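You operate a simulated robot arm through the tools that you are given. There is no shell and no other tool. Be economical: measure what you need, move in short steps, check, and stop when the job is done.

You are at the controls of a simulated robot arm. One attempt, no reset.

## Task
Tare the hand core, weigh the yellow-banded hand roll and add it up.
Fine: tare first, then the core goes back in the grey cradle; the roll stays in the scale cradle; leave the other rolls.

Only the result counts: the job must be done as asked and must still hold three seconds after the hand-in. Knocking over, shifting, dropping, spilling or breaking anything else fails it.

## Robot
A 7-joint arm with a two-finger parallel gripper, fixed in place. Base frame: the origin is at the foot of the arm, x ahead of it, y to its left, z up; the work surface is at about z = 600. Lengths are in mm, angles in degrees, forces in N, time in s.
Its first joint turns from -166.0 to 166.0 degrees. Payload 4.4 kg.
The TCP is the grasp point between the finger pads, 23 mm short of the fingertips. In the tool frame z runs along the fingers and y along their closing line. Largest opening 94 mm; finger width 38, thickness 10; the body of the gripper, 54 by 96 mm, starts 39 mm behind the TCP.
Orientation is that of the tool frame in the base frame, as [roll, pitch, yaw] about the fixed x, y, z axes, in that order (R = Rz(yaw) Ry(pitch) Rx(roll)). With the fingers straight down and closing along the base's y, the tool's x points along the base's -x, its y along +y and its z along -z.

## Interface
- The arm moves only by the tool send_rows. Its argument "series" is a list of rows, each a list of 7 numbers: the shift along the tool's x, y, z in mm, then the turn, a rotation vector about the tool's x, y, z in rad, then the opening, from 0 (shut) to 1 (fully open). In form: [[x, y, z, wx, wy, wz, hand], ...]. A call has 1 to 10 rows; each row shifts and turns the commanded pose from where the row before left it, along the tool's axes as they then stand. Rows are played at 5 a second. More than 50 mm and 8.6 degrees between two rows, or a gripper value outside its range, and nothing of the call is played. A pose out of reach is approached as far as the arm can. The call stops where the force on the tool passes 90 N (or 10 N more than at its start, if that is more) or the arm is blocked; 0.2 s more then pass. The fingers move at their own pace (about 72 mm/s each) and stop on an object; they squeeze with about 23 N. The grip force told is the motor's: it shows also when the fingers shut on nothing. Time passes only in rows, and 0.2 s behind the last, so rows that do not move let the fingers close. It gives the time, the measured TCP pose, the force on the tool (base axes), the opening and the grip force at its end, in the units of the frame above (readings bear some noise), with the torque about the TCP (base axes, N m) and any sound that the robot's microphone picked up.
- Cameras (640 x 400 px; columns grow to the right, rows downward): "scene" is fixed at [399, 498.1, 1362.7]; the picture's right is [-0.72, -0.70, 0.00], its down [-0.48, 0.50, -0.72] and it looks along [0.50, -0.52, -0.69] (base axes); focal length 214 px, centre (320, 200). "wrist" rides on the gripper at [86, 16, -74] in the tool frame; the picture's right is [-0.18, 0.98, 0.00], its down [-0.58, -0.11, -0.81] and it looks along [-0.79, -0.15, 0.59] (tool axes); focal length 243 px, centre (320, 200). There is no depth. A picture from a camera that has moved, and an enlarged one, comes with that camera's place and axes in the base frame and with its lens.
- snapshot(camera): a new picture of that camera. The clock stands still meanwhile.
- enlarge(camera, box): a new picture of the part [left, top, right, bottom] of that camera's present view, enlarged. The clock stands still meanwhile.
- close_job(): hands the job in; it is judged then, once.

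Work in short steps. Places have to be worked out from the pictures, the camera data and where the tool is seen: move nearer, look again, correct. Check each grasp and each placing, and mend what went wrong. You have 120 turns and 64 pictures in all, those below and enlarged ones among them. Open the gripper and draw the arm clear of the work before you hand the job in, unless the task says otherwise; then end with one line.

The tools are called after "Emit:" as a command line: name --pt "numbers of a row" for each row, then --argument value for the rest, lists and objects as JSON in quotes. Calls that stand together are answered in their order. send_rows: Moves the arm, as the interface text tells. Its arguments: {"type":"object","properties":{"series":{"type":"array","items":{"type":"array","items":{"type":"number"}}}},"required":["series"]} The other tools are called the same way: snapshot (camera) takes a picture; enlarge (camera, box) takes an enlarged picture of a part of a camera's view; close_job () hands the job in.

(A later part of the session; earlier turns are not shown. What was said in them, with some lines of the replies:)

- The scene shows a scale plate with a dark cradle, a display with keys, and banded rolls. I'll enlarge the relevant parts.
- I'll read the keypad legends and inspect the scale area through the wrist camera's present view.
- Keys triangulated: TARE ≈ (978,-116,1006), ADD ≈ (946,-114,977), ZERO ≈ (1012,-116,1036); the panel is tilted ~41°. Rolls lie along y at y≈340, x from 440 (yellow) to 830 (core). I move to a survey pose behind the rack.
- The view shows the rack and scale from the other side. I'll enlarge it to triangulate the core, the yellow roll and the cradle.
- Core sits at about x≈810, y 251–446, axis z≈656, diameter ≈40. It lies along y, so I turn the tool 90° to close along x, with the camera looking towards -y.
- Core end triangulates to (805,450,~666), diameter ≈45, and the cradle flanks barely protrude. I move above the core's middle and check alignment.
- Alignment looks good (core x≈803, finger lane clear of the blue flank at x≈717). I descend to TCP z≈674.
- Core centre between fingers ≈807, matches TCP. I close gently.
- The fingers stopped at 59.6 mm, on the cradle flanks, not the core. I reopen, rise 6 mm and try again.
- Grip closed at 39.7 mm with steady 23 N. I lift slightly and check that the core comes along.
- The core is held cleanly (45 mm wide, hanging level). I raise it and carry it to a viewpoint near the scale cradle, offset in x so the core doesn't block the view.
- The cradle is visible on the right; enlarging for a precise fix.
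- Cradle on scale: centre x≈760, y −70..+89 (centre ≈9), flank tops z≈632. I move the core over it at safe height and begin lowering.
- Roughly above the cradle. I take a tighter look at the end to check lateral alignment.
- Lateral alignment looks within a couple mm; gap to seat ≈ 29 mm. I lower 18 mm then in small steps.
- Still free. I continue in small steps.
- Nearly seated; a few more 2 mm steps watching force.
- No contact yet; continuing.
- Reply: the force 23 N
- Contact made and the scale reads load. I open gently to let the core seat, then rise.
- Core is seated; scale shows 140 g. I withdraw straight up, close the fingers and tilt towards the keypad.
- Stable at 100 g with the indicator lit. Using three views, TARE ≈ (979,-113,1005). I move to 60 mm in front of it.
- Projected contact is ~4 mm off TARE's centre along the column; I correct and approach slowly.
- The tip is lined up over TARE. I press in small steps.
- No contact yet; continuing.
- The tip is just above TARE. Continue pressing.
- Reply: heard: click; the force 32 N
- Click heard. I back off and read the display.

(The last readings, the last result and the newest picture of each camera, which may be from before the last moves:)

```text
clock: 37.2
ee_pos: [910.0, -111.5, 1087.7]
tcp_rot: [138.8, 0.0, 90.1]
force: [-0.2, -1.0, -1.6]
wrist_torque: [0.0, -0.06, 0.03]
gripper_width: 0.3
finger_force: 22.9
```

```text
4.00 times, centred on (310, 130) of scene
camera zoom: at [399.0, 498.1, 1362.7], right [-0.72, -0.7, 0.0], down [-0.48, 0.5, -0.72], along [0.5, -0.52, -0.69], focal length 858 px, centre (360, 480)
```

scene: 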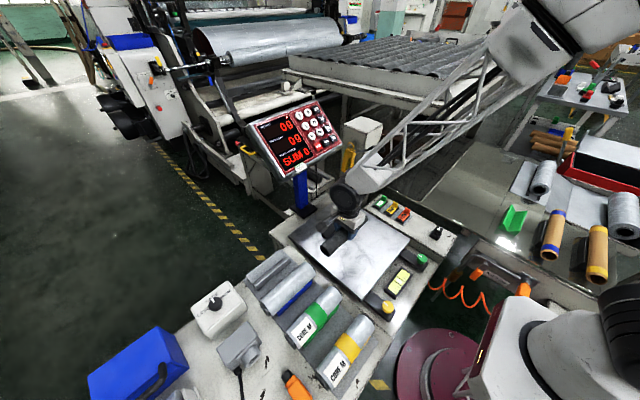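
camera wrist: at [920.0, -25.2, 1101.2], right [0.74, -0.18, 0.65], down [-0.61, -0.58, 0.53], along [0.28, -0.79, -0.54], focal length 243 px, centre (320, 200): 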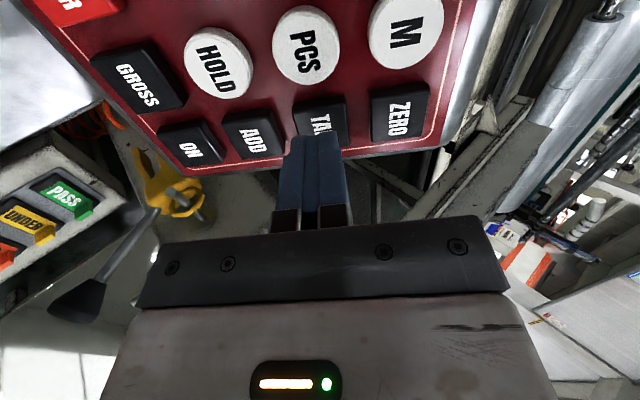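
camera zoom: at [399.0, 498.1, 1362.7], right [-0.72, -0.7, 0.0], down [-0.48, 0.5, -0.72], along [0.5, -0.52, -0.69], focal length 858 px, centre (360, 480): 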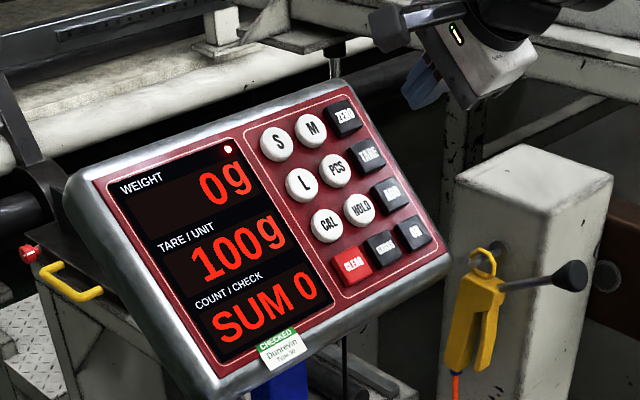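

TARE 100 g registered, net 0. I return above the cradle, untilt and descend to regrasp the core.

Emit:
send_rows --pt "23.7 -20.6 -21.4 0 0 0 0.2" --pt "23.7 -20.6 -21.4 0 0 0 0.4" --pt "23.7 -20.6 -21.4 0 0 0 1" --pt "23.7 -20.6 -21.4 0 0 0 1" --pt "23.7 -20.6 -21.4 0 0 0 1" --pt "0 0 0 0.144 0 0 1" --pt "0 0 0 0.144 0 0 1" --pt "0 0 0 0.144 0 0 1" --pt "0 0 0 0.144 0 0 1" --pt "0 0 0 0.144 0 0 1"

Emit:
send_rows --pt "0 0 48 0 0 0 1" --pt "0 0 48 0 0 0 1" --pt "0 0 48 0 0 0 1" --pt "0 0 48 0 0 0 1" --pt "0 0 48 0 0 0 1" --pt "0 0 48 0 0 0 1" --pt "0 0 48 0 0 0 1"

Emit:
snapshot --camera "wrist"

```text
clock: 39.4
ee_pos: [763.5, 6.7, 1100.0]
tcp_rot: [-179.8, 0.1, 90.0]
force: [0.4, 0.2, 0.5]
wrist_torque: [-0.02, 0.0, 0.02]
gripper_width: 94.0
finger_force: 0.0
```

```text
clock: 41.0
ee_pos: [766.4, 7.8, 764.9]
tcp_rot: [180.0, 0.0, 89.9]
force: [0.1, -0.4, -0.1]
wrist_torque: [0.06, 0.01, 0.02]
gripper_width: 94.0
finger_force: 0.1
```

```text
23 pictures are left
camera wrist: at [782.0, 93.9, 839.2], right [0.98, -0.18, 0.0], down [-0.11, -0.58, 0.81], along [-0.15, -0.79, -0.59], focal length 243 px, centre (320, 200)
```

wrist: 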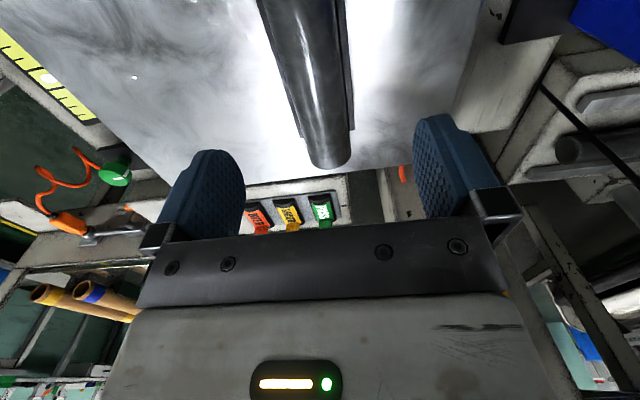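

Core centred at x≈759. I shift 5 mm, descend to z≈665 and close, checking the width.

Emit:
send_rows --pt "0 -5 40 0 0 0 1" --pt "0 0 40 0 0 0 1" --pt "0 0 19 0 0 0 1" --pt "0 0 0 0 0 0 0.7" --pt "0 0 0 0 0 0 0.55" --pt "0 0 0 0 0 0 0.4" --pt "0 0 0 0 0 0 0.4"

```text
clock: 42.6
ee_pos: [758.7, 8.6, 666.2]
tcp_rot: [180.0, 0.0, 90.0]
force: [4.8, 0.3, 1.1]
wrist_torque: [-0.04, -0.13, 0.02]
gripper_width: 44.5
finger_force: 22.9
```

Full diameter gripped (44.5 mm). I lift and check.

Emit:
send_rows --pt "0 0 -5 0 0 0 0.2" --pt "0 0 -15 0 0 0 0.2" --pt "0 0 -40 0 0 0 0.2" --pt "0 0 -45 0 0 0 0.2" --pt "0 0 -29 0 0 0 0.2"

Emit:
send_rows --pt "45 0 0 0 0 0 0.2" --pt "45 0 0 0 0 0 0.2" --pt "45 0 0 0 0 0 0.2" --pt "45 10 0 0 0 0 0.2" --pt "45 10 0 0 0 0 0.2" --pt "45 10 0 0 0 0 0.2" --pt "45 10 0 0 0 0 0.2" --pt "26 7 0 0 0 0 0.2"

Emit:
enlarge --camera "scene" --box '[210, 180, 370, 300]'

```text
clock: 43.8
ee_pos: [758.0, 9.0, 797.2]
tcp_rot: [-180.0, 0.0, 90.1]
force: [0.7, 0.3, -1.3]
wrist_torque: [0.01, -0.02, -0.01]
gripper_width: 44.6
finger_force: 23.0
```

```text
clock: 45.6
ee_pos: [805.2, 349.4, 799.6]
tcp_rot: [180.0, 0.0, 90.0]
force: [-0.1, -0.2, -0.6]
wrist_torque: [-0.01, -0.01, 0.0]
gripper_width: 44.5
finger_force: 23.4
```

```text
3.33 times, centred on (290, 240) of scene
camera zoom: at [399.0, 498.1, 1362.7], right [-0.72, -0.7, 0.0], down [-0.48, 0.5, -0.72], along [0.5, -0.52, -0.69], focal length 715 px, centre (420, 67)
```

zoom: 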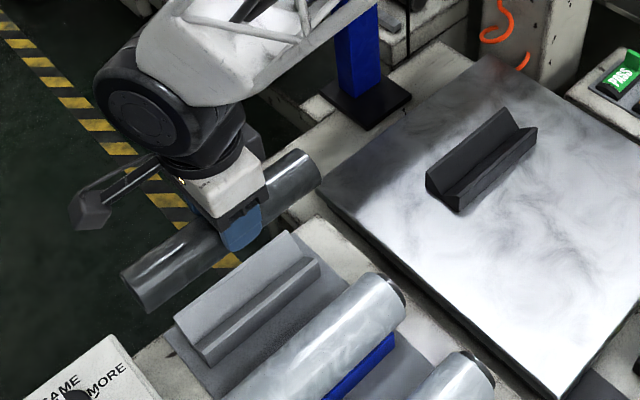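

Core held above the grey cradle. I lower to 695, then in small steps.

Emit:
send_rows --pt "0 0 45 0 0 0 0.2" --pt "0 0 45 0 0 0 0.2" --pt "0 0 14 0 0 0 0.2" --pt "0 0 0 0 0 0 0.2"

Emit:
send_rows --pt "0 0 4 0 0 0 0.2" --pt "0 0 3 0 0 0 0.2" --pt "0 0 0 0 0 0 0.2"

Emit:
enlarge --camera "scene" --box '[235, 235, 305, 300]'

```text
clock: 46.6
ee_pos: [805.6, 345.8, 693.7]
tcp_rot: [179.9, 0.1, 90.0]
force: [0.3, -0.7, -1.0]
wrist_torque: [-0.01, 0.01, 0.0]
gripper_width: 44.7
finger_force: 23.0
```

```text
clock: 47.4
ee_pos: [805.0, 348.0, 688.4]
tcp_rot: [180.0, 0.0, 90.0]
force: [-11.2, -3.6, 12.2]
wrist_torque: [-0.11, 0.25, -0.01]
gripper_width: 44.5
finger_force: 22.6
```

```text
6.15 times, centred on (270, 268) of scene
camera zoom: at [399.0, 498.1, 1362.7], right [-0.72, -0.7, 0.0], down [-0.48, 0.5, -0.72], along [0.5, -0.52, -0.69], focal length 1320 px, centre (628, -215)
```

zoom: 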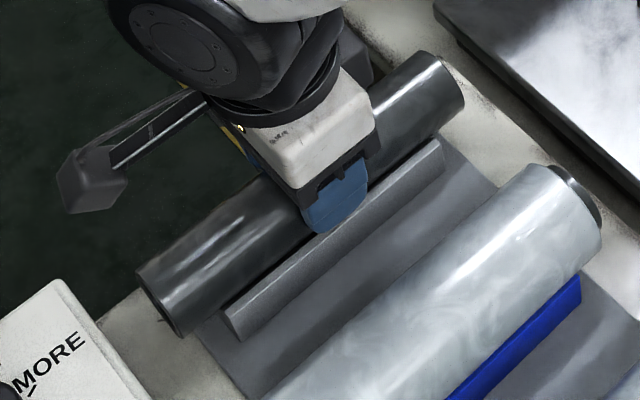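

Contact with sideways force −11 N: the core rides on the +x flank. I shift 3 mm towards −x and lower further.

Emit:
send_rows --pt "0 -3 0 0 0 0 0.2" --pt "0 0 0 0 0 0 0.2"

Emit:
send_rows --pt "0 0 2 0 0 0 0.2" --pt "0 0 0 0 0 0 0.2"

```text
clock: 48.0
ee_pos: [804.9, 348.6, 689.6]
tcp_rot: [179.8, -0.1, 90.0]
force: [20.0, 0.2, 9.6]
wrist_torque: [-0.09, -0.61, 0.16]
gripper_width: 44.3
finger_force: 22.9
```

```text
clock: 48.6
ee_pos: [803.5, 349.1, 686.7]
tcp_rot: [179.8, 0.0, 90.0]
force: [34.0, -0.3, 18.8]
wrist_torque: [-0.01, -0.94, 0.1]
gripper_width: 44.7
finger_force: 22.9
```

Now it bears on the other flank, so it is essentially seated; I centre by +2 mm and release.

Emit:
send_rows --pt "0 2 -0.5 0 0 0 0.2" --pt "0 0 0 0 0 0 0.2"

Emit:
send_rows --pt "0 0 0 0 0 0 0.55" --pt "0 0 0 0 0 0 0.6" --pt "0 0 0 0 0 0 0.8" --pt "0 0 0 0 0 0 1" --pt "0 0 -10 0 0 0 1" --pt "0 0 -40 0 0 0 1" --pt "0 0 -45 0 0 0 1" --pt "0 0 -40 0 0 0 1"

Emit:
enlarge --camera "scene" --box '[235, 235, 305, 300]'

```text
clock: 49.2
ee_pos: [804.2, 347.4, 685.2]
tcp_rot: [180.0, 0.0, 90.0]
force: [15.4, 3.8, 16.1]
wrist_torque: [0.05, -0.4, 0.07]
gripper_width: 44.4
finger_force: 23.0
```

```text
clock: 51.0
ee_pos: [804.2, 348.4, 819.7]
tcp_rot: [-179.9, 0.0, 89.9]
force: [0.3, 0.0, -0.4]
wrist_torque: [0.01, -0.01, 0.01]
gripper_width: 94.0
finger_force: 0.1
```

```text
6.15 times, centred on (270, 268) of scene
camera zoom: at [399.0, 498.1, 1362.7], right [-0.72, -0.7, 0.0], down [-0.48, 0.5, -0.72], along [0.5, -0.52, -0.69], focal length 1320 px, centre (628, -215)
```

zoom: 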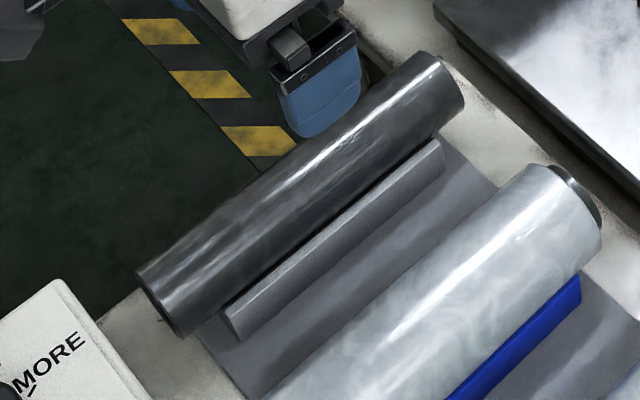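

Core is properly back in the grey cradle. Now I move to look at the yellow-banded roll from its +y end.

Emit:
send_rows --pt "14 -45 0 0 0 0 1" --pt "14 -45 0 0 0 0 1" --pt "14 -45 0 0 0 0 1" --pt "14 -45 0 0 0 0 1" --pt "14 -45 0 0 0 0 1" --pt "14 -45 0 0 0 0 1" --pt "14 -45 0 0 0 0 1" --pt "14 -44 0 0 0 0 1"

Emit:
snapshot --camera "wrist"

```text
clock: 52.8
ee_pos: [446.6, 462.6, 821.2]
tcp_rot: [180.0, 0.0, 89.9]
force: [0.6, -0.4, 0.1]
wrist_torque: [0.02, -0.01, 0.02]
gripper_width: 93.9
finger_force: 0.0
```

```text
19 pictures are left
camera wrist: at [463.0, 548.5, 895.6], right [0.98, -0.18, 0.0], down [-0.11, -0.58, 0.81], along [-0.15, -0.79, -0.59], focal length 243 px, centre (320, 200)
```

wrist: 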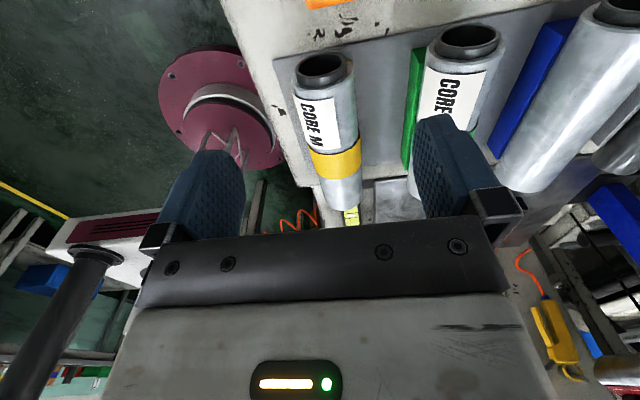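

Yellow roll: axis x≈444, y 232–440, diameter ≈62, axis z≈667. I move above its middle and descend part way.

Emit:
send_rows --pt "-42 -0.8 0 0 0 0 1" --pt "-42 -0.8 0 0 0 0 1" --pt "-42 -0.8 0 0 0 0 1" --pt "0 0 40 0 0 0 1" --pt "0 0 40 0 0 0 1" --pt "0 0 20 0 0 0 1"

Emit:
snapshot --camera "wrist"

Emit:
enlarge --camera "scene" --box '[300, 290, 400, 390]'

```text
clock: 54.2
ee_pos: [442.2, 337.1, 722.6]
tcp_rot: [-180.0, 0.0, 90.1]
force: [0.1, -0.3, 0.2]
wrist_torque: [0.02, -0.01, -0.01]
gripper_width: 94.2
finger_force: 0.0
```

```text
18 pictures are left
camera wrist: at [458.4, 422.4, 797.0], right [0.98, -0.18, 0.0], down [-0.11, -0.58, 0.81], along [-0.15, -0.79, -0.59], focal length 243 px, centre (320, 200)
```

wrist: 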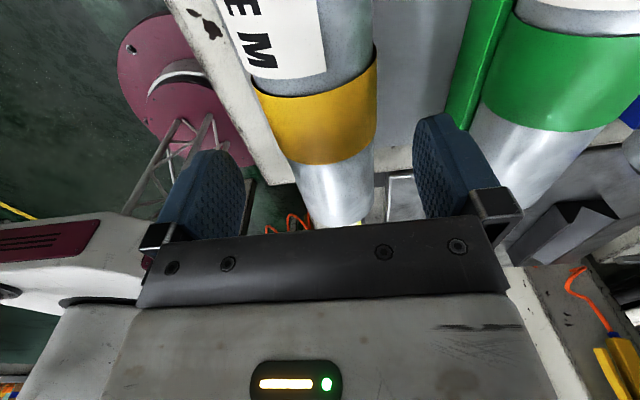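

```text
4.00 times, centred on (350, 340) of scene
camera zoom: at [399.0, 498.1, 1362.7], right [-0.72, -0.7, 0.0], down [-0.48, 0.5, -0.72], along [0.5, -0.52, -0.69], focal length 858 px, centre (200, -360)
```

zoom: 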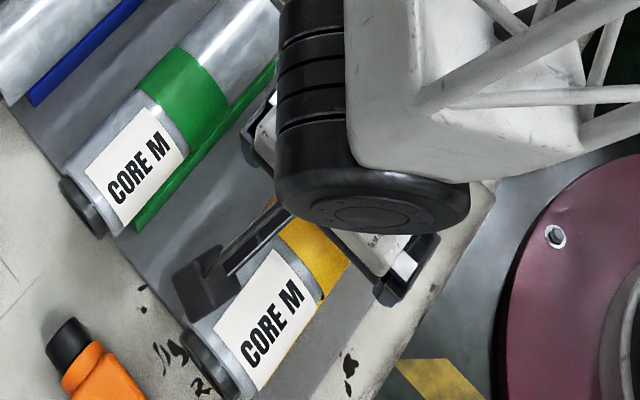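

Centred at x≈443. I descend to z≈676 and close.

Emit:
send_rows --pt "0 1 20 0 0 0 1" --pt "0 0 16 0 0 0 1" --pt "0 0 10 0 0 0 1" --pt "0 0 0 0 0 0 1"

Emit:
send_rows --pt "0 0 0 0 0 0 0.8" --pt "0 0 0 0 0 0 0.65" --pt "0 0 0 0 0 0 0.5" --pt "0 0 0 0 0 0 0.4" --pt "0 0 0 0 0 0 0.4"

```text
clock: 55.2
ee_pos: [443.4, 335.0, 674.7]
tcp_rot: [-180.0, 0.0, 89.9]
force: [0.6, 0.3, -0.1]
wrist_torque: [0.03, -0.01, -0.01]
gripper_width: 93.8
finger_force: 0.0
```

```text
clock: 56.4
ee_pos: [444.3, 335.4, 676.4]
tcp_rot: [179.8, -0.1, 89.9]
force: [66.4, -24.3, -34.4]
wrist_torque: [-0.46, -0.83, 0.27]
gripper_width: 59.6
finger_force: 43.8
```

Width 59.6 with large forces – probably the cradle flanks again. I open and rise 9 mm before retrying.

Emit:
send_rows --pt "0 0 0 0 0 0 0.9" --pt "0 0 0 0 0 0 0.9" --pt "0 0 -9 0 0 0 0.9" --pt "0 0 0 0 0 0 0.9"

Emit:
snapshot --camera "wrist"

```text
clock: 57.4
ee_pos: [443.0, 335.7, 683.8]
tcp_rot: [180.0, 0.1, 90.1]
force: [0.1, -0.2, -0.1]
wrist_torque: [0.01, -0.01, -0.02]
gripper_width: 84.4
finger_force: 0.1
```

```text
16 pictures are left
camera wrist: at [459.0, 421.2, 758.8], right [0.98, -0.18, 0.0], down [-0.11, -0.58, 0.81], along [-0.15, -0.79, -0.59], focal length 243 px, centre (320, 200)
```

wrist: 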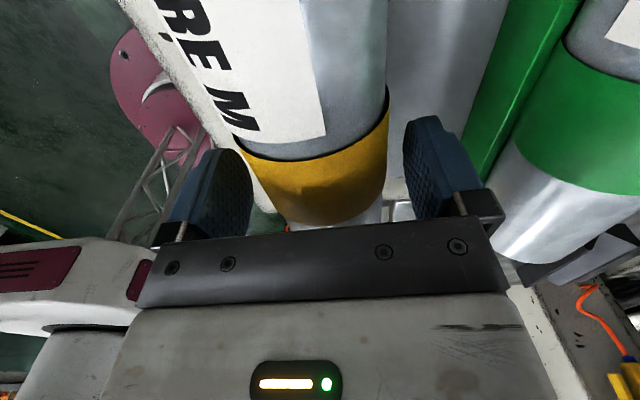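

Undisturbed and centred. Close here.

Emit:
send_rows --pt "0 0 0 0 0 0 0.75" --pt "0 0 0 0 0 0 0.65" --pt "0 0 0 0 0 0 0.55" --pt "0 0 0 0 0 0 0.5" --pt "0 0 0 0 0 0 0.5"

```text
clock: 58.6
ee_pos: [444.0, 335.7, 684.7]
tcp_rot: [179.9, 0.0, 90.0]
force: [19.3, -2.2, 15.3]
wrist_torque: [-0.08, -0.23, 0.04]
gripper_width: 58.8
finger_force: 22.8
```

Grip at 58.8 mm with normal 23 N – on the roll. Test lift.

Emit:
send_rows --pt "0 1 -3 0 0 0 0.4" --pt "0 0 -5 0 0 0 0.4" --pt "0 0 -10 0 0 0 0.4" --pt "0 0 -20 0 0 0 0.4" --pt "0 0 0 0 0 0 0.4"

Emit:
snapshot --camera "wrist"

Emit:
enlarge --camera "scene" --box '[300, 280, 410, 390]'

```text
clock: 59.8
ee_pos: [444.9, 333.9, 720.1]
tcp_rot: [-180.0, 0.0, 90.0]
force: [-0.1, 0.3, -2.5]
wrist_torque: [-0.07, 0.02, 0.0]
gripper_width: 58.7
finger_force: 23.3
```

```text
15 pictures are left
camera wrist: at [460.7, 420.3, 795.7], right [0.98, -0.18, 0.0], down [-0.11, -0.58, 0.81], along [-0.15, -0.79, -0.59], focal length 243 px, centre (320, 200)
```

wrist: 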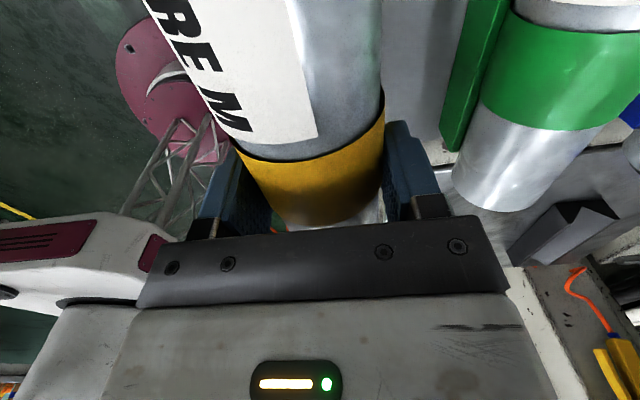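

```text
3.64 times, centred on (355, 335) of scene
camera zoom: at [399.0, 498.1, 1362.7], right [-0.72, -0.7, 0.0], down [-0.48, 0.5, -0.72], along [0.5, -0.52, -0.69], focal length 780 px, centre (193, -291)
```

zoom: 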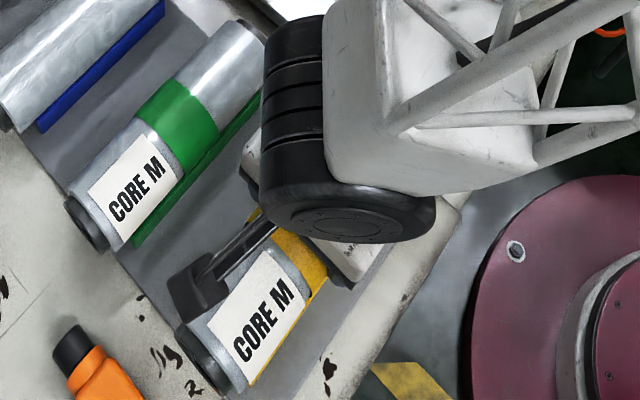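

Roll is held (~2.5 N). I raise it and carry it to above the scale cradle at x≈760, y≈8.

Emit:
send_rows --pt "0 0 -40 0 0 0 0.4" --pt "0 0 -40 0 0 0 0.4" --pt "0 0 -30 0 0 0 0.4"

Emit:
send_rows --pt "-32.6 31.5 0 0 0 0 0.4" --pt "-32.6 31.5 0 0 0 0 0.4" --pt "-32.6 31.5 0 0 0 0 0.4" --pt "-32.6 31.5 0 0 0 0 0.4" --pt "-32.6 31.5 0 0 0 0 0.4" --pt "-32.6 31.5 0 0 0 0 0.4" --pt "-32.6 31.5 0 0 0 0 0.4" --pt "-32.6 31.5 0 0 0 0 0.4" --pt "-32.6 31.5 0 0 0 0 0.4" --pt "-32.6 31.5 0 0 0 0 0.4"

Emit:
send_rows --pt "0 0 45 0 0 0 0.4" --pt "0 0 45 0 0 0 0.4" --pt "0 0 35 0 0 0 0.4" --pt "0 0 0 0 0 0 0.4"

Emit:
enlarge --camera "scene" --box '[310, 190, 390, 260]'

```text
clock: 60.6
ee_pos: [445.7, 333.4, 830.5]
tcp_rot: [180.0, -0.1, 90.0]
force: [-0.7, -0.9, -2.3]
wrist_torque: [-0.02, -0.02, 0.0]
gripper_width: 58.7
finger_force: 23.3
```

```text
clock: 62.8
ee_pos: [762.7, 8.1, 834.2]
tcp_rot: [180.0, 0.0, 90.1]
force: [0.0, 0.4, -3.2]
wrist_torque: [-0.02, 0.02, 0.03]
gripper_width: 58.7
finger_force: 23.2
```

```text
clock: 63.8
ee_pos: [758.4, 9.4, 705.4]
tcp_rot: [179.9, 0.0, 90.0]
force: [1.1, -0.2, -2.3]
wrist_torque: [0.02, -0.01, -0.01]
gripper_width: 58.8
finger_force: 23.1
```

```text
5.71 times, centred on (350, 225) of scene
camera zoom: at [399.0, 498.1, 1362.7], right [-0.72, -0.7, 0.0], down [-0.48, 0.5, -0.72], along [0.5, -0.52, -0.69], focal length 1226 px, centre (149, 57)
```

zoom: 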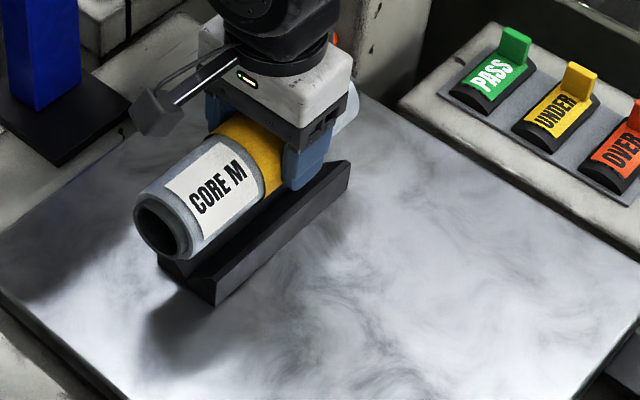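

Aligned over the cradle; expected seating at TCP z≈664. Lower further.

Emit:
send_rows --pt "0 0 15 0 0 0 0.4" --pt "0 0 13 0 0 0 0.4" --pt "0 0 0 0 0 0 0.4"

Emit:
send_rows --pt "0 0 3 0 0 0 0.4" --pt "0 0 2 0 0 0 0.4" --pt "0 0 0 0 0 0 0.4"

Emit:
send_rows --pt "0 0 2 0 0 0 0.4" --pt "0 0 1 0 0 0 0.4" --pt "0 0 0 0 0 0 0.4"

```text
clock: 64.6
ee_pos: [760.2, 8.7, 677.6]
tcp_rot: [180.0, 0.0, 90.0]
force: [0.2, 0.1, -1.4]
wrist_torque: [-0.07, 0.0, 0.0]
gripper_width: 58.8
finger_force: 22.8
```

```text
clock: 65.4
ee_pos: [758.5, 8.8, 673.1]
tcp_rot: [180.0, 0.1, 90.0]
force: [0.8, -0.5, -2.2]
wrist_torque: [0.0, -0.01, 0.03]
gripper_width: 58.7
finger_force: 23.2
```

```text
clock: 66.2
ee_pos: [758.4, 8.4, 670.2]
tcp_rot: [179.9, 0.0, 90.0]
force: [0.3, -0.3, -2.8]
wrist_torque: [-0.01, 0.0, 0.03]
gripper_width: 58.6
finger_force: 23.3
```

Emit:
send_rows --pt "0 0 2 0 0 0 0.4" --pt "0 0 1 0 0 0 0.4" --pt "0 0 0 0 0 0 0.4"

Emit:
send_rows --pt "0 0 2 0 0 0 0.4" --pt "0 0 0 0 0 0 0.4"

Emit:
send_rows --pt "0 0 2 0 0 0 0.4" --pt "0 0 0 0 0 0 0.4"

```text
clock: 67.0
ee_pos: [759.1, 7.8, 666.9]
tcp_rot: [180.0, 0.0, 90.0]
force: [-0.8, 0.8, -3.0]
wrist_torque: [-0.05, 0.01, 0.0]
gripper_width: 58.6
finger_force: 22.5
```

```text
clock: 67.6
ee_pos: [759.8, 10.7, 665.9]
tcp_rot: [179.9, 0.0, 89.9]
force: [0.3, 0.3, -2.9]
wrist_torque: [-0.02, -0.02, 0.0]
gripper_width: 58.7
finger_force: 22.8
```

```text
clock: 68.2
ee_pos: [758.8, 8.4, 664.2]
tcp_rot: [-180.0, -0.1, 90.0]
force: [-0.1, 0.0, -1.2]
wrist_torque: [-0.07, -0.01, 0.01]
gripper_width: 58.6
finger_force: 23.4
```

Emit:
send_rows --pt "0 0 1.5 0 0 0 0.4" --pt "0 0 0 0 0 0 0.4"

Emit:
send_rows --pt "0 0 1.5 0 0 0 0.4" --pt "0 0 0 0 0 0 0.4"

Emit:
enlarge --camera "scene" --box '[310, 190, 390, 260]'

```text
clock: 68.8
ee_pos: [759.3, 8.4, 662.7]
tcp_rot: [180.0, 0.0, 90.0]
force: [-0.5, -0.1, -2.0]
wrist_torque: [-0.07, -0.01, -0.02]
gripper_width: 58.8
finger_force: 22.4
```

```text
clock: 69.4
ee_pos: [758.8, 8.2, 660.8]
tcp_rot: [180.0, 0.1, 89.9]
force: [0.3, -0.3, -2.1]
wrist_torque: [-0.08, 0.01, 0.0]
gripper_width: 59.0
finger_force: 22.6
```

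```text
5.71 times, centred on (350, 225) of scene
camera zoom: at [399.0, 498.1, 1362.7], right [-0.72, -0.7, 0.0], down [-0.48, 0.5, -0.72], along [0.5, -0.52, -0.69], focal length 1226 px, centre (149, 57)
```

zoom: 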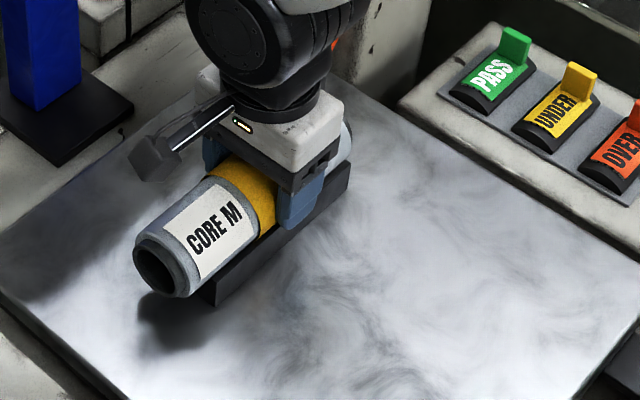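

Very close; continue until contact.

Emit:
send_rows --pt "0 0 1.5 0 0 0 0.4" --pt "0 0 0 0 0 0 0.4"

Emit:
send_rows --pt "0 0 1.5 0 0 0 0.4" --pt "0 0 0 0 0 0 0.4"

Emit:
send_rows --pt "0 0 1.5 0 0 0 0.4" --pt "0 0 0 0 0 0 0.4"

```text
clock: 70.0
ee_pos: [760.3, 10.1, 658.7]
tcp_rot: [179.9, 0.0, 89.9]
force: [0.0, 1.6, 8.5]
wrist_torque: [0.72, 0.02, 0.1]
gripper_width: 58.7
finger_force: 23.0
```

```text
clock: 70.6
ee_pos: [759.2, 7.7, 659.7]
tcp_rot: [179.9, 0.1, 90.0]
force: [-5.8, -0.1, 21.4]
wrist_torque: [-0.03, 0.11, 0.28]
gripper_width: 58.8
finger_force: 23.2
```

```text
clock: 71.2
ee_pos: [759.4, 10.0, 656.1]
tcp_rot: [-180.0, 0.1, 90.0]
force: [-3.0, 8.9, 20.8]
wrist_torque: [0.07, 0.04, 0.16]
gripper_width: 58.7
finger_force: 23.3
```

Seated with balanced vertical contact. I release and withdraw upward, then close and tilt for the keypad.

Emit:
send_rows --pt "0 0 -1.5 0 0 0 0.6" --pt "0 0 0 0 0 0 0.75" --pt "0 0 0 0 0 0 1" --pt "0 0 0 0 0 0 1" --pt "0 0 -15 0 0 0 1" --pt "0 0 -45 0 0 0 1" --pt "0 0 -49 0 0 0 1" --pt "0 0 -49 0 0 0 1" --pt "0 0 -49 0 0 0 0.5" --pt "0 0 -49 0 0 0 0"

Emit:
send_rows --pt "0 0 -49 0 0 0 0" --pt "0 0 -49 0 0 0 0" --pt "0 0 -49 0 0 0 0" --pt "0 0 -38 0 0 0 0" --pt "0 0 0 -0.144 0 0 0" --pt "0 0 0 -0.144 0 0 0" --pt "0 0 0 -0.144 0 0 0" --pt "0 0 0 -0.144 0 0 0" --pt "0 0 0 -0.144 0 0 0"

Emit:
enlarge --camera "scene" --box '[245, 80, 385, 260]'

```text
clock: 73.4
ee_pos: [754.9, 10.1, 914.6]
tcp_rot: [-179.9, 0.0, 90.0]
force: [-0.7, 0.2, 0.1]
wrist_torque: [0.0, 0.03, -0.02]
gripper_width: 11.1
finger_force: 0.0
```

```text
clock: 75.4
ee_pos: [760.0, 9.2, 1098.8]
tcp_rot: [138.6, -0.1, 90.0]
force: [0.5, 0.8, 0.2]
wrist_torque: [-0.03, 0.02, -0.01]
gripper_width: 0.0
finger_force: 23.1
```

```text
2.22 times, centred on (315, 170) of scene
camera zoom: at [399.0, 498.1, 1362.7], right [-0.72, -0.7, 0.0], down [-0.48, 0.5, -0.72], along [0.5, -0.52, -0.69], focal length 477 px, centre (331, 267)
```

zoom: 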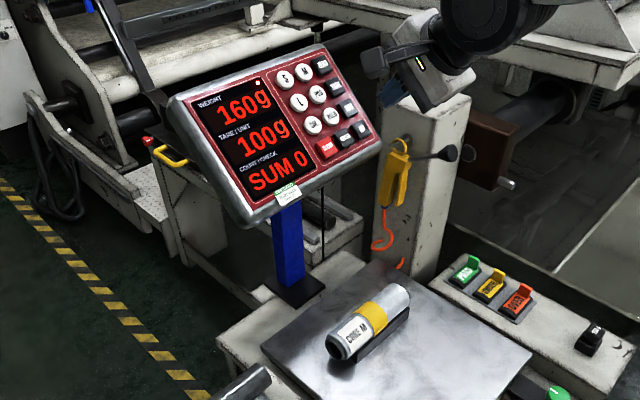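

Net 160 g, stable. ADD click pose ≈ TCP (943,-109,983); I move to 80 mm in front of it.

Emit:
send_rows --pt "-23.4 12.1 25.6 0 0 0 0" --pt "-23.4 12.1 25.6 0 0 0 0" --pt "-23.4 12.1 25.6 0 0 0 0" --pt "-23.4 12.1 25.6 0 0 0 0" --pt "-23.4 12.1 25.6 0 0 0 0" --pt "0 0 20 0 0 0 0" --pt "0 0 20 0 0 0 0" --pt "0 0 10 0 0 0 0" --pt "0 0 0 0 0 0 0"

Emit:
snapshot --camera "wrist"

```text
clock: 77.4
ee_pos: [922.5, -108.9, 1003.7]
tcp_rot: [138.7, 0.0, 90.0]
force: [0.3, -0.3, 0.5]
wrist_torque: [0.04, 0.0, 0.01]
gripper_width: 0.0
finger_force: 22.8
```

```text
10 pictures are left
camera wrist: at [885.1, -21.9, 1070.9], right [0.74, -0.18, 0.65], down [-0.61, -0.58, 0.53], along [0.28, -0.79, -0.54], focal length 243 px, centre (320, 200)
```

wrist: 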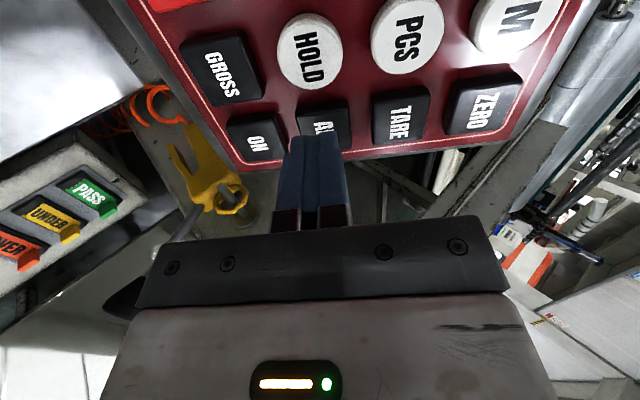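

The tip is lined up with ADD, ~28 mm short of the click. I advance in small steps.

Emit:
send_rows --pt "0 0 10 0 0 0 0" --pt "0 0 6 0 0 0 0" --pt "0 0 3 0 0 0 0"

Emit:
send_rows --pt "0 0 2 0 0 0 0" --pt "0 0 1.5 0 0 0 0"

Emit:
send_rows --pt "0 0 1.5 0 0 0 0" --pt "0 0 1.5 0 0 0 0"

```text
clock: 78.2
ee_pos: [935.5, -108.2, 990.1]
tcp_rot: [138.7, 0.0, 90.1]
force: [-0.1, -1.2, -0.5]
wrist_torque: [-0.01, 0.0, -0.03]
gripper_width: 0.0
finger_force: 23.1
```

```text
clock: 78.8
ee_pos: [938.5, -108.2, 986.5]
tcp_rot: [138.8, 0.0, 89.9]
force: [0.3, 0.3, -1.2]
wrist_torque: [0.02, 0.01, -0.02]
gripper_width: 0.0
finger_force: 23.3
```

```text
clock: 79.4
ee_pos: [938.1, -107.8, 985.1]
tcp_rot: [138.7, 0.0, 90.0]
force: [0.2, -0.1, 0.1]
wrist_torque: [0.03, 0.02, -0.01]
gripper_width: 0.2
finger_force: 22.5
```

Emit:
send_rows --pt "0 0 1.5 0 0 0 0" --pt "0 0 1 0 0 0 0"

```text
clock: 80.0
ee_pos: [942.7, -109.4, 983.2]
tcp_rot: [138.7, 0.0, 90.0]
force: [-1.5, 1.3, 1.7]
wrist_torque: [0.02, 0.0, 0.04]
gripper_width: 0.0
finger_force: 23.0
```

Emit:
send_rows --pt "0 0 1 0 0 0 0"

```text
clock: 80.4
ee_pos: [941.5, -110.0, 984.1]
tcp_rot: [138.7, 0.0, 90.0]
force: [-2.5, -0.6, 1.4]
wrist_torque: [-0.01, -0.01, 0.03]
gripper_width: 0.0
finger_force: 23.2
```

Emit:
send_rows --pt "0 0 1 0 0 0 0"

```text
clock: 80.8
ee_pos: [941.9, -108.5, 981.9]
tcp_rot: [138.7, 0.0, 90.0]
force: [-2.9, -0.3, 2.0]
wrist_torque: [0.02, 0.01, 0.04]
gripper_width: 0.0
finger_force: 22.6
heard: click, click
```

Two clicks reported; I back off and read the display.

Emit:
send_rows --pt "0 0 -30 0 0 0 0" --pt "0 0 -45 0 0 0 0" --pt "0 0 -45 0 0 0 0" --pt "0 0 0 0 0 0 0"

Emit:
enlarge --camera "scene" --box '[260, 80, 360, 180]'

```text
clock: 81.8
ee_pos: [862.8, -110.3, 1074.9]
tcp_rot: [138.8, 0.0, 90.0]
force: [-0.6, 0.2, 0.5]
wrist_torque: [0.03, 0.01, -0.06]
gripper_width: 0.0
finger_force: 22.8
```

```text
4.00 times, centred on (310, 130) of scene
camera zoom: at [399.0, 498.1, 1362.7], right [-0.72, -0.7, 0.0], down [-0.48, 0.5, -0.72], along [0.5, -0.52, -0.69], focal length 858 px, centre (360, 480)
```

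zoom: 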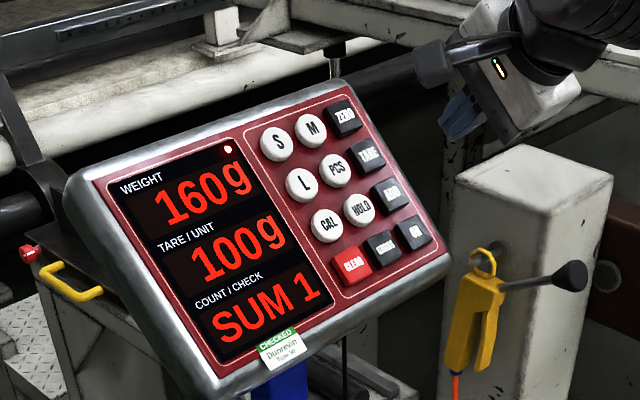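

SUM 1 with 160 g net: added once. I draw the arm back, open the gripper and do a final check.

Emit:
send_rows --pt "0 0 -45 0 0 0 0.3" --pt "0 0 -45 0 0 0 1" --pt "0 0 -45 0 0 0 1" --pt "0 0 0 0 0 0 1" --pt "0 0 0 0 0 0 1"

Emit:
snapshot --camera "scene"

Emit:
enlarge --camera "scene" --box '[220, 90, 400, 390]'

```text
clock: 83.0
ee_pos: [773.8, -108.4, 1173.8]
tcp_rot: [138.8, 0.0, 90.0]
force: [0.3, 0.1, 0.1]
wrist_torque: [-0.03, -0.02, 0.01]
gripper_width: 94.1
finger_force: 0.0
```

```text
8 pictures are left
```

scene: 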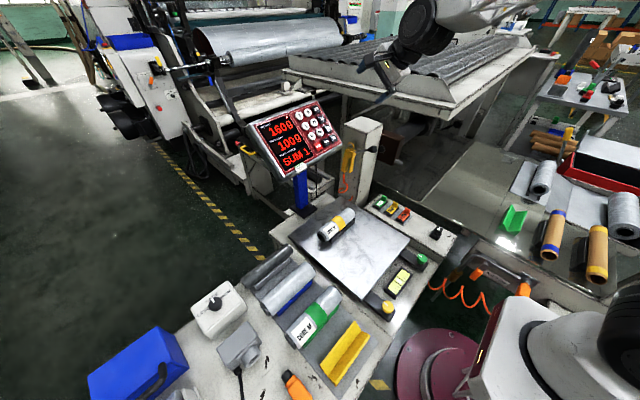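

```text
1.33 times, centred on (310, 240) of scene
camera zoom: at [399.0, 498.1, 1362.7], right [-0.72, -0.7, 0.0], down [-0.48, 0.5, -0.72], along [0.5, -0.52, -0.69], focal length 286 px, centre (333, 147)
```

zoom: 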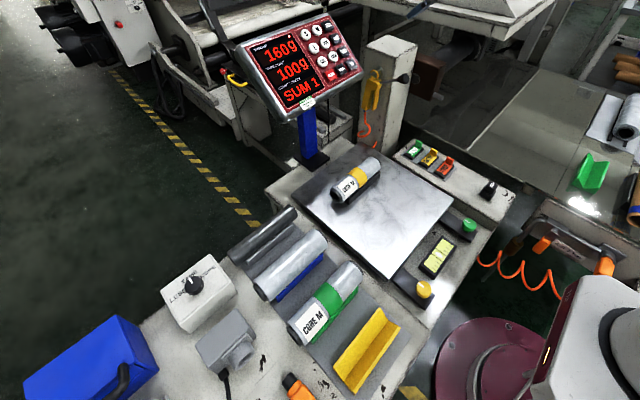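

Everything is in place: the core is in the grey cradle, the yellow roll is on the scale, the display shows SUM 1 and the arm is clear. I'm handing in.

Emit:
close_job

```text
The job is handed in.
```

The hand core was tared at 100 g and put back in the grey cradle; the yellow-banded roll weighed 160 g net, was added once (SUM 1) and is still in the scale cradle.
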